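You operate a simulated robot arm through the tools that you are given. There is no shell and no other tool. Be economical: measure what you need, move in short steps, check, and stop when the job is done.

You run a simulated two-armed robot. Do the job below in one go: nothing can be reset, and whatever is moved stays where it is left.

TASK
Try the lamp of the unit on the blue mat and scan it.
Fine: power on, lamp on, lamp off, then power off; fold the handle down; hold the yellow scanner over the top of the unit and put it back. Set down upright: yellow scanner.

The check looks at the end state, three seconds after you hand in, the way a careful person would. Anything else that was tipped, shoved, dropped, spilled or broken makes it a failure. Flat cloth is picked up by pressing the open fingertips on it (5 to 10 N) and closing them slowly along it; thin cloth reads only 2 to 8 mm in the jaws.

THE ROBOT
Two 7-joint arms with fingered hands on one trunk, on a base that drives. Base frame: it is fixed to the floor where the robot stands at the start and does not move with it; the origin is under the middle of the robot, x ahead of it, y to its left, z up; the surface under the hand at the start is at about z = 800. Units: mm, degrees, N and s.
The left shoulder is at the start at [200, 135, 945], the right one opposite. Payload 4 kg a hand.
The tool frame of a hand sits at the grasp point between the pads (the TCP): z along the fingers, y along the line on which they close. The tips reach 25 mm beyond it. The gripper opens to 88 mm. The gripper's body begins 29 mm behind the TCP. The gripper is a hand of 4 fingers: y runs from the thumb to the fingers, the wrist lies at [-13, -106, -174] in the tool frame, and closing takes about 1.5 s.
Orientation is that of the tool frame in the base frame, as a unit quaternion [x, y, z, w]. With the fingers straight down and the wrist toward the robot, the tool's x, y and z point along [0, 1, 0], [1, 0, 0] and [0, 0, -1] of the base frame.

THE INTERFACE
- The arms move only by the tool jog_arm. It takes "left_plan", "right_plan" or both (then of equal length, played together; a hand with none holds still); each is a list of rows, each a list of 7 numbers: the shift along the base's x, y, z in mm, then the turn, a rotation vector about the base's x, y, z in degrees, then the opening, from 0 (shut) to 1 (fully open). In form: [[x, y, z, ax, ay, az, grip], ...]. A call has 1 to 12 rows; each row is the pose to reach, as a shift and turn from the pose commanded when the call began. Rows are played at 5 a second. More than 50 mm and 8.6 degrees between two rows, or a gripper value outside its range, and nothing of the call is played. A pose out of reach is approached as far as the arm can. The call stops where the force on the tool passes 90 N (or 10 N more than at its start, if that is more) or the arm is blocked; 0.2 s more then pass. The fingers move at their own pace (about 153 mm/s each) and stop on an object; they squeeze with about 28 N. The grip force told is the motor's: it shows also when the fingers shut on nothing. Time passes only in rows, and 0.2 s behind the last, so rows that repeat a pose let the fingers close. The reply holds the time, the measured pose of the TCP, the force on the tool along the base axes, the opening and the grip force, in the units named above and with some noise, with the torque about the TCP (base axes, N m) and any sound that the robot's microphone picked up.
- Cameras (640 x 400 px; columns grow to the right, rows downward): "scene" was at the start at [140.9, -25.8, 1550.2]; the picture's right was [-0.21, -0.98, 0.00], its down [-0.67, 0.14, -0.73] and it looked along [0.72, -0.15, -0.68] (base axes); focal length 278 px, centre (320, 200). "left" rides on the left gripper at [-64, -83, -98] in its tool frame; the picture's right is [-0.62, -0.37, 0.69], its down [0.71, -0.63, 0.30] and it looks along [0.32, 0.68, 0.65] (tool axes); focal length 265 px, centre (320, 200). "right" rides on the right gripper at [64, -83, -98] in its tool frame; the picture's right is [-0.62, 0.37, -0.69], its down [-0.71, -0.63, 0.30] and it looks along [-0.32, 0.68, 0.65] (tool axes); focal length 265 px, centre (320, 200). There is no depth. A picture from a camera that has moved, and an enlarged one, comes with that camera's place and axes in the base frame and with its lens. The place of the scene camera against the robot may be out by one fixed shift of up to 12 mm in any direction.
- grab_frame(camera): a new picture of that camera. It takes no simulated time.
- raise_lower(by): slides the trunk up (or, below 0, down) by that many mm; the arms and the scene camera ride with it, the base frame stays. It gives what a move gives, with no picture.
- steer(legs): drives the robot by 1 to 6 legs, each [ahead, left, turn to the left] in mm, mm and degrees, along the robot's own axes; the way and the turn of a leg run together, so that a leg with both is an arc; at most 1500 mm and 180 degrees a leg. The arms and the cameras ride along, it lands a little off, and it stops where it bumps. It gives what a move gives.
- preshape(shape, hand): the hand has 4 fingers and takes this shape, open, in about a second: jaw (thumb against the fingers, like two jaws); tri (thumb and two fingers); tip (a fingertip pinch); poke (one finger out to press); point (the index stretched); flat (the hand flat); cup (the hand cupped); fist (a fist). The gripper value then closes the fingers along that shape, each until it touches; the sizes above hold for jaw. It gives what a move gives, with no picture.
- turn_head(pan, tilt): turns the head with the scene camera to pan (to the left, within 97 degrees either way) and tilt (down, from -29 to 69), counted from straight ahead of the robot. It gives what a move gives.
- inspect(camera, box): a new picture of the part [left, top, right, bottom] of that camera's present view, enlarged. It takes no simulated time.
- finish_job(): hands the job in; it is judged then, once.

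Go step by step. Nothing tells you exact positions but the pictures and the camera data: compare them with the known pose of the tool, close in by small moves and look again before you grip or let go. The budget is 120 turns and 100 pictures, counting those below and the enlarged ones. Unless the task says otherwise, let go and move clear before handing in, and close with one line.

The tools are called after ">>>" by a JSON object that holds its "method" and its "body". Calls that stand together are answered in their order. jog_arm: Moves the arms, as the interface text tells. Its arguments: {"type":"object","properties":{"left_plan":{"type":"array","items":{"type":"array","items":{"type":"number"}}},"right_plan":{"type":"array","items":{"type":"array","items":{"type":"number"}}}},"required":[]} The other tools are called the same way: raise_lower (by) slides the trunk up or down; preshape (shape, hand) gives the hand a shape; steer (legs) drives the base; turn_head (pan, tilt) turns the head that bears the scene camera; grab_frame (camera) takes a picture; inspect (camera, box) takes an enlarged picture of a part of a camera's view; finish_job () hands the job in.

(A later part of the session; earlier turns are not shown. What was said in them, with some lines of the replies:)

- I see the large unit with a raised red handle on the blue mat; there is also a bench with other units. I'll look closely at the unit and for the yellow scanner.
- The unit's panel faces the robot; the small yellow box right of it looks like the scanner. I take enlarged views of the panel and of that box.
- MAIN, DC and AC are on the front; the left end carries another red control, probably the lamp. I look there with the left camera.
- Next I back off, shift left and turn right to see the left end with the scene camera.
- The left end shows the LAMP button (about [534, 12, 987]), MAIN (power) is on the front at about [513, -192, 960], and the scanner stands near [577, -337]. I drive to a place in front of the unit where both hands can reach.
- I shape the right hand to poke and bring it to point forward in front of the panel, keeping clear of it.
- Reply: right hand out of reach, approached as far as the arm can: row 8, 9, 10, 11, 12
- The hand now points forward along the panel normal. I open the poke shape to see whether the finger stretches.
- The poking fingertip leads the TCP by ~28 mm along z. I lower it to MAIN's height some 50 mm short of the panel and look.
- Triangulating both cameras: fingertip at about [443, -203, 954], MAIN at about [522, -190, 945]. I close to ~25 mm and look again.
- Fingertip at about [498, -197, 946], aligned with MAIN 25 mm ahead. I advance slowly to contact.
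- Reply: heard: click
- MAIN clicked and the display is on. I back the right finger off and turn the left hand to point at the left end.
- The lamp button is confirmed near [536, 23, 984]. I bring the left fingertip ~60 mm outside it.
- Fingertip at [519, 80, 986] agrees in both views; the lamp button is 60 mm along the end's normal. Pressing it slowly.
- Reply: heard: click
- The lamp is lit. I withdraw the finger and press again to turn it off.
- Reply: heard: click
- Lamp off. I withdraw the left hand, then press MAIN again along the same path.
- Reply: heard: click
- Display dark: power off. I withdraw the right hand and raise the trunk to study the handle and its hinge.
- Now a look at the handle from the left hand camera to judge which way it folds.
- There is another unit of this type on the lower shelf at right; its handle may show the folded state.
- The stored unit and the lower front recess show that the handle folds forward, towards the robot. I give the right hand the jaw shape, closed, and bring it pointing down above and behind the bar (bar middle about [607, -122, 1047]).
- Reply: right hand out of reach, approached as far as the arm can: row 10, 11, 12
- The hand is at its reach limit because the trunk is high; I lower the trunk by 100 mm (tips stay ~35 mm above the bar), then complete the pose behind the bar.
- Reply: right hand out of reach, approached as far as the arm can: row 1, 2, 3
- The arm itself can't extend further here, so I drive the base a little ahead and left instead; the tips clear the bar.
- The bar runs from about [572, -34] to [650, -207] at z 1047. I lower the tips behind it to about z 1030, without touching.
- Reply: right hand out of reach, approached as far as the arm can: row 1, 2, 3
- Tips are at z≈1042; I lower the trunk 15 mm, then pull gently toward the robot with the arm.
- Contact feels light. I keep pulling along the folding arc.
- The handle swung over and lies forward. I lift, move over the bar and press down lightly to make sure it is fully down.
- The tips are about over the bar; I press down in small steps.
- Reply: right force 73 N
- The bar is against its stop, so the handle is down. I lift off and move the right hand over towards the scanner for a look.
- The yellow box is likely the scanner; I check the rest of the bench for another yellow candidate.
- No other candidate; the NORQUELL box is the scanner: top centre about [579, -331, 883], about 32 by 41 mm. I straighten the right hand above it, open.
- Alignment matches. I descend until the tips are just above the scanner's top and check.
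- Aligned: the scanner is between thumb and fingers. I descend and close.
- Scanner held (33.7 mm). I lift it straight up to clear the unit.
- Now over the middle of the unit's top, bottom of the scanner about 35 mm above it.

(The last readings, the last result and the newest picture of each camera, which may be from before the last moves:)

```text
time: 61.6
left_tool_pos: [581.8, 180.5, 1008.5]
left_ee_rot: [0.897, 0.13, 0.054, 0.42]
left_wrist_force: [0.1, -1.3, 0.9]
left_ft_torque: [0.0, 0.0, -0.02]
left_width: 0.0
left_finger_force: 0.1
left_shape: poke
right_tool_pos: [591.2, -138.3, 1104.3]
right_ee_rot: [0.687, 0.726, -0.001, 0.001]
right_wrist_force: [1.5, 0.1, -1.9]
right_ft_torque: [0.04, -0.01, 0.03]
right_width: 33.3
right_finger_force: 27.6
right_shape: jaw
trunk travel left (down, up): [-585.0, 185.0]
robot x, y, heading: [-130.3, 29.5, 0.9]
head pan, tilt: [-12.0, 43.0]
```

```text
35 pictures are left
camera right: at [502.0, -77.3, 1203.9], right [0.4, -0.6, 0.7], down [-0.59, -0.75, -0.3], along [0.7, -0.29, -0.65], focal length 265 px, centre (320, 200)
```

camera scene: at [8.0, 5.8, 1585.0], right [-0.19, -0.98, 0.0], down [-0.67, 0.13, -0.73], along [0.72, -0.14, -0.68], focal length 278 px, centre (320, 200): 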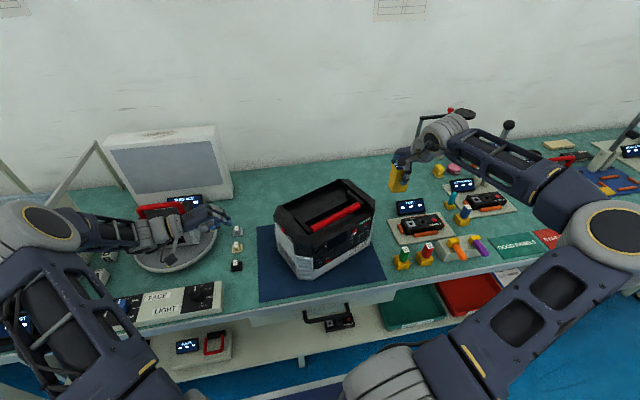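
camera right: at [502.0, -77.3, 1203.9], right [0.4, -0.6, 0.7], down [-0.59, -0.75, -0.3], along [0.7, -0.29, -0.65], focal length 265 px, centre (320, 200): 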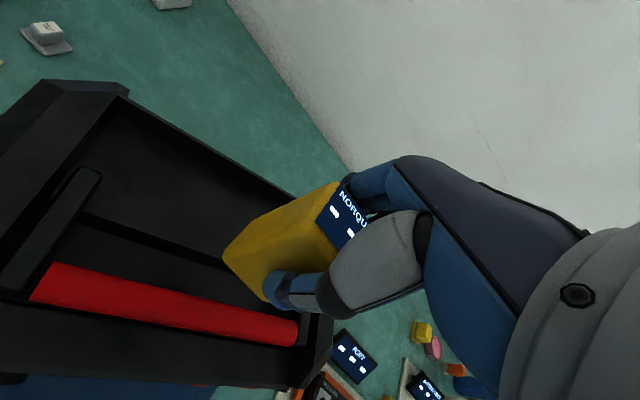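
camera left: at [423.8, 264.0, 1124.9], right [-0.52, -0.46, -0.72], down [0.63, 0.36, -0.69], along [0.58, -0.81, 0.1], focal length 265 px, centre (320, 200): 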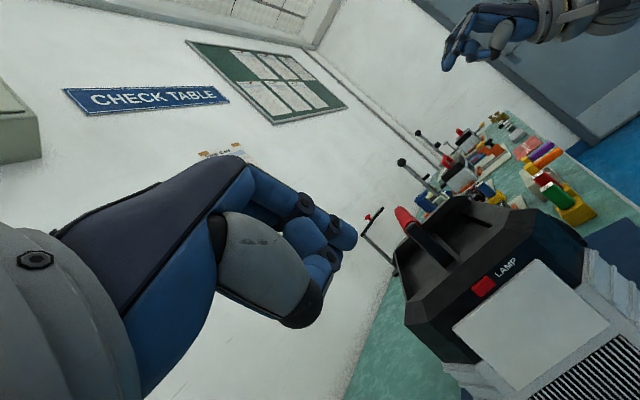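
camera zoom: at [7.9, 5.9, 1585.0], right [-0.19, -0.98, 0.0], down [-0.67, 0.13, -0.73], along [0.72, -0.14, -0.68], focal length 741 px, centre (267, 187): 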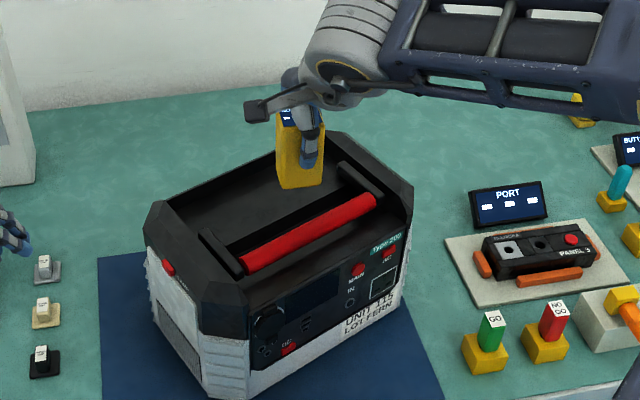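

The scanner is above the top; no signal heard yet. I move a bit more central and lower, and hold for two seconds.

>>> {"method": "jog_arm", "body": {"right_plan": [[2, 12, -8, 0, 0, 0, 0], [2, 22, -15, 0, 0, 0, 0], [2, 22, -15, 0, 0, 0, 0], [2, 22, -15, 0, 0, 0, 0], [2, 22, -15, 0, 0, 0, 0], [2, 22, -15, 0, 0, 0, 0], [2, 22, -15, 0, 0, 0, 0], [2, 22, -15, 0, 0, 0, 0], [2, 22, -15, 0, 0, 0, 0], [2, 22, -15, 0, 0, 0, 0], [2, 22, -15, 0, 0, 0, 0], [2, 22, -15, 0, 0, 0, 0]]}}

>>> {"method": "inspect", "body": {"camera": "right", "box": [200, 150, 400, 320]}}

>>> {"method": "inspect", "body": {"camera": "scene", "box": [310, 150, 400, 220]}}

```text
time: 64.2
left_tool_pos: [582.2, 180.6, 1009.4]
left_ee_rot: [0.897, 0.13, 0.054, 0.419]
left_wrist_force: [0.7, 0.3, 1.0]
left_ft_torque: [0.01, -0.01, -0.01]
left_width: 0.0
left_finger_force: 0.0
left_shape: poke
right_tool_pos: [592.4, -115.2, 1090.1]
right_ee_rot: [0.688, 0.726, -0.002, 0.002]
right_wrist_force: [0.0, 0.1, -1.0]
right_ft_torque: [-0.04, -0.01, 0.03]
right_width: 33.8
right_finger_force: 28.1
right_shape: jaw
trunk travel left (down, up): [-585.0, 185.0]
robot x, y, heading: [-130.8, 26.3, 1.0]
head pan, tilt: [-12.0, 43.0]
```

```text
2.35 times, centred on (300, 235) of right
camera zoom: at [503.2, -54.9, 1189.4], right [0.4, -0.6, 0.7], down [-0.59, -0.75, -0.3], along [0.7, -0.29, -0.65], focal length 624 px, centre (367, 118)
```

zoom: 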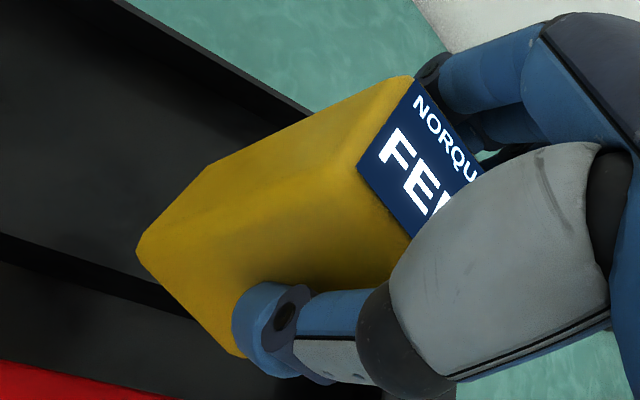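

```text
5.71 times, centred on (355, 185) of scene
camera zoom: at [7.9, 5.9, 1585.0], right [-0.19, -0.98, 0.0], down [-0.67, 0.13, -0.73], along [0.72, -0.14, -0.68], focal length 1588 px, centre (120, 286)
```

zoom: 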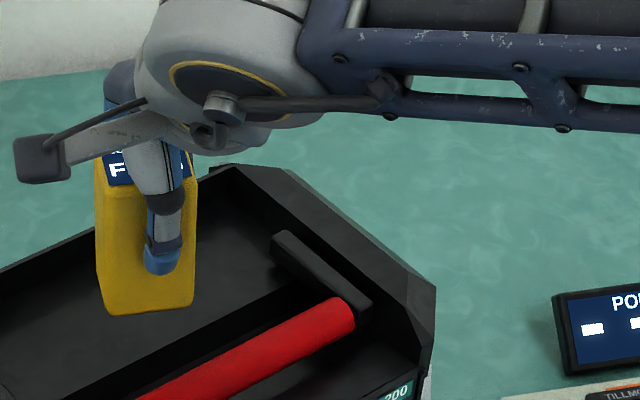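

The scanner reads "FER…" (lot FERN): scanned. I carry it back above its place.

>>> {"method": "jog_arm", "body": {"right_plan": [[0, -5, 18, 0, 0, 0, 0], [-2, -45, 18, 0, 0, 0, 0], [-4, -90, 18, 0, 0, 0, 0], [-7, -135, 18, 0, 0, 0, 0], [-10, -180, 18, 0, 0, 0, 0], [-12, -217.5, 18, 0, 0, 0, 0], [-12, -217.5, -20, 0, 0, 0, 0], [-12, -217.5, -65, 0, 0, 0, 0], [-12, -217.5, -110, 0, 0, 0, 0], [-12, -217.5, -150, 0, 0, 0, 0], [-12, -217.5, -190, 0, 0, 0, 0], [-12, -217.5, -212, 0, 0, 0, 0]]}}

>>> {"method": "inspect", "body": {"camera": "scene", "box": [340, 150, 480, 270]}}

```text
time: 66.8
left_tool_pos: [582.0, 180.8, 1009.2]
left_ee_rot: [0.897, 0.131, 0.054, 0.42]
left_wrist_force: [0.6, -0.6, 0.2]
left_ft_torque: [-0.01, 0.02, -0.03]
left_width: 0.0
left_finger_force: 0.2
left_shape: poke
right_tool_pos: [578.6, -330.5, 873.8]
right_ee_rot: [0.689, 0.725, -0.001, 0.002]
right_wrist_force: [0.5, -0.4, -1.3]
right_ft_torque: [0.02, 0.01, 0.02]
right_width: 33.5
right_finger_force: 27.8
right_shape: jaw
trunk travel left (down, up): [-585.0, 185.0]
robot x, y, heading: [-135.1, 31.3, 0.8]
head pan, tilt: [-12.0, 43.0]
```

```text
3.33 times, centred on (410, 210) of scene
camera zoom: at [7.8, 5.9, 1585.1], right [-0.19, -0.98, 0.0], down [-0.67, 0.13, -0.73], along [0.72, -0.14, -0.68], focal length 926 px, centre (20, 167)
```

zoom: 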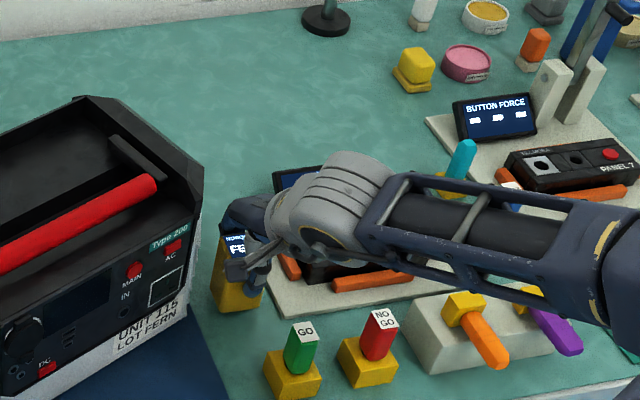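

>>> {"method": "jog_arm", "body": {"right_plan": [[1, -2, -5, 0, 0, 0, 0], [1, -2, -8, 0, 0, 0, 0], [1, -2, -10, 0, 0, 0, 0], [1, -2, -10, 0, 0, 0, 0]]}}

```text
time: 67.8
left_tool_pos: [582.5, 180.5, 1009.2]
left_ee_rot: [0.897, 0.13, 0.053, 0.42]
left_wrist_force: [0.5, 0.3, 0.7]
left_ft_torque: [0.01, 0.01, 0.0]
left_width: 0.0
left_finger_force: 0.0
left_shape: poke
right_tool_pos: [580.0, -335.2, 865.5]
right_ee_rot: [0.688, 0.726, -0.002, 0.002]
right_wrist_force: [0.4, 0.0, -1.5]
right_ft_torque: [-0.01, -0.03, 0.02]
right_width: 33.1
right_finger_force: 28.2
right_shape: jaw
trunk travel left (down, up): [-585.0, 185.0]
robot x, y, heading: [-132.2, 30.5, 0.9]
head pan, tilt: [-12.0, 43.0]
```

Still hanging slightly; I lower until it bears.

>>> {"method": "jog_arm", "body": {"right_plan": [[0, 2, -1, 0, 0, 0, 0], [0, 2, -2.5, 0, 0, 0, 0], [0, 2, -3.5, 0, 0, 0, 0], [0, 2, -3.5, 0, 0, 0, 0]]}}

>>> {"method": "grab_frame", "body": {"camera": "right"}}

```text
time: 68.8
left_tool_pos: [583.3, 181.6, 1008.9]
left_ee_rot: [0.897, 0.131, 0.053, 0.419]
left_wrist_force: [0.1, -0.2, 0.7]
left_ft_torque: [0.0, 0.05, 0.04]
left_width: 0.0
left_finger_force: 0.1
left_shape: poke
right_tool_pos: [581.3, -333.6, 863.7]
right_ee_rot: [0.688, 0.726, -0.002, 0.002]
right_wrist_force: [-0.6, 0.2, 0.4]
right_ft_torque: [-0.01, 0.0, -0.02]
right_width: 33.2
right_finger_force: 28.5
right_shape: jaw
trunk travel left (down, up): [-585.0, 185.0]
robot x, y, heading: [-133.6, 31.4, 1.2]
head pan, tilt: [-12.0, 43.0]
```

```text
31 pictures are left
camera right: at [492.4, -273.3, 962.4], right [0.4, -0.6, 0.7], down [-0.59, -0.75, -0.3], along [0.7, -0.29, -0.65], focal length 265 px, centre (320, 200)
```

right: 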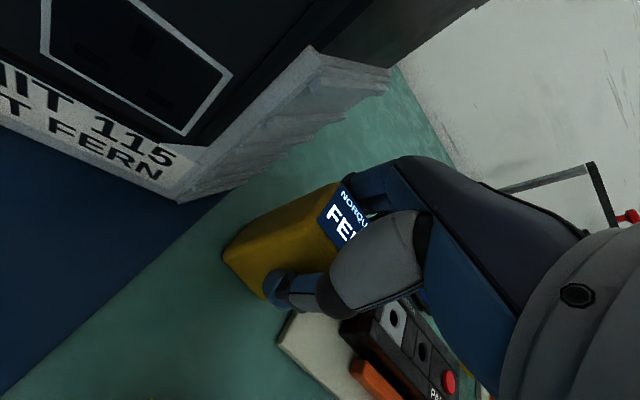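

The scanner stands in its former place and weight is off the hand. I open gradually and rise straight up.

>>> {"method": "jog_arm", "body": {"right_plan": [[0, 0, 0, 0, 0, 0, 0.45], [0, 0, 0, 0, 0, 0, 0.6], [0, 0, 0, 0, 0, 0, 0.8], [0, 0, 0, 0, 0, 0, 1], [0, 0, 0, 0, 0, 0, 1], [0, 0, 30, 0, 0, 0, 1], [0, 0, 70, 0, 0, 0, 1], [0, 0, 110, 0, 0, 0, 1], [0, 0, 150, 0, 0, 0, 1], [-20, -10, 190, 0, 0, 0, 1]]}}

>>> {"method": "grab_frame", "body": {"camera": "scene"}}

>>> {"method": "inspect", "body": {"camera": "scene", "box": [240, 150, 440, 300]}}

```text
time: 71.0
left_tool_pos: [582.4, 181.8, 1008.8]
left_ee_rot: [0.897, 0.13, 0.053, 0.419]
left_wrist_force: [1.4, -0.1, 0.0]
left_ft_torque: [0.01, 0.02, -0.01]
left_width: 0.1
left_finger_force: 0.0
left_shape: poke
right_tool_pos: [559.7, -340.8, 1050.0]
right_ee_rot: [0.687, 0.726, -0.002, 0.002]
right_wrist_force: [0.1, 0.9, 1.1]
right_ft_torque: [0.0, 0.04, -0.01]
right_width: 88.0
right_finger_force: 0.1
right_shape: jaw
trunk travel left (down, up): [-585.0, 185.0]
robot x, y, heading: [-135.9, 31.4, 0.9]
head pan, tilt: [-12.0, 43.0]
```

```text
30 pictures are left
camera scene: at [8.2, 6.0, 1585.0], right [-0.19, -0.98, 0.0], down [-0.67, 0.13, -0.73], along [0.72, -0.14, -0.68], focal length 278 px, centre (320, 200)
```

scene: 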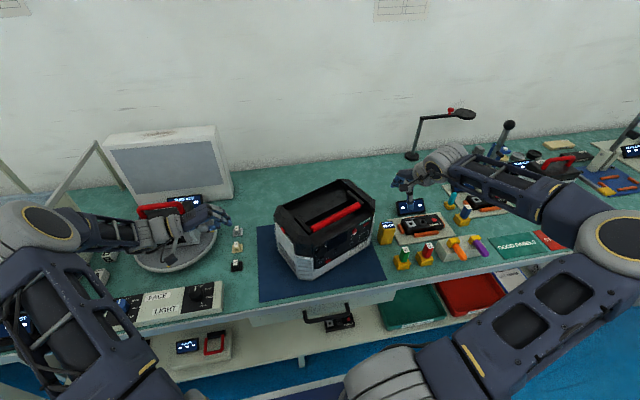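

```text
2.67 times, centred on (340, 225) of scene
camera zoom: at [8.2, 6.0, 1585.0], right [-0.19, -0.98, 0.0], down [-0.67, 0.13, -0.73], along [0.72, -0.14, -0.68], focal length 741 px, centre (267, 133)
```

zoom: 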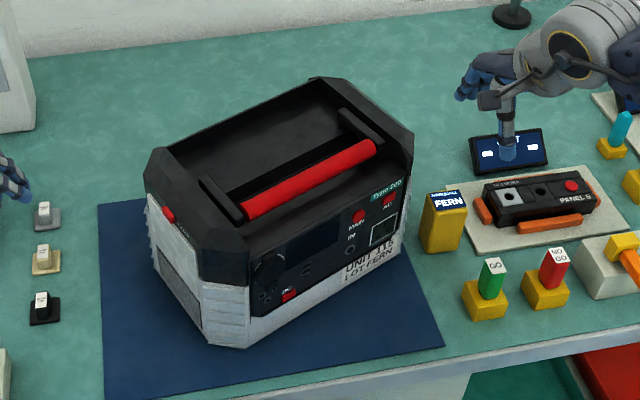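

The job is complete in the views: display and lamp are off, the handle is down, the scanner reads FERN and stands upright in its place, and both hands are clear. I hand in.

>>> {"method": "finish_job", "body": {}}

```text
The job is handed in.
```

I tried the lamp of unit 115 (power on, lamp on, lamp off, power off), folded its handle down, and scanned it from above. The scanner reads lot FERN and is back upright in its place.
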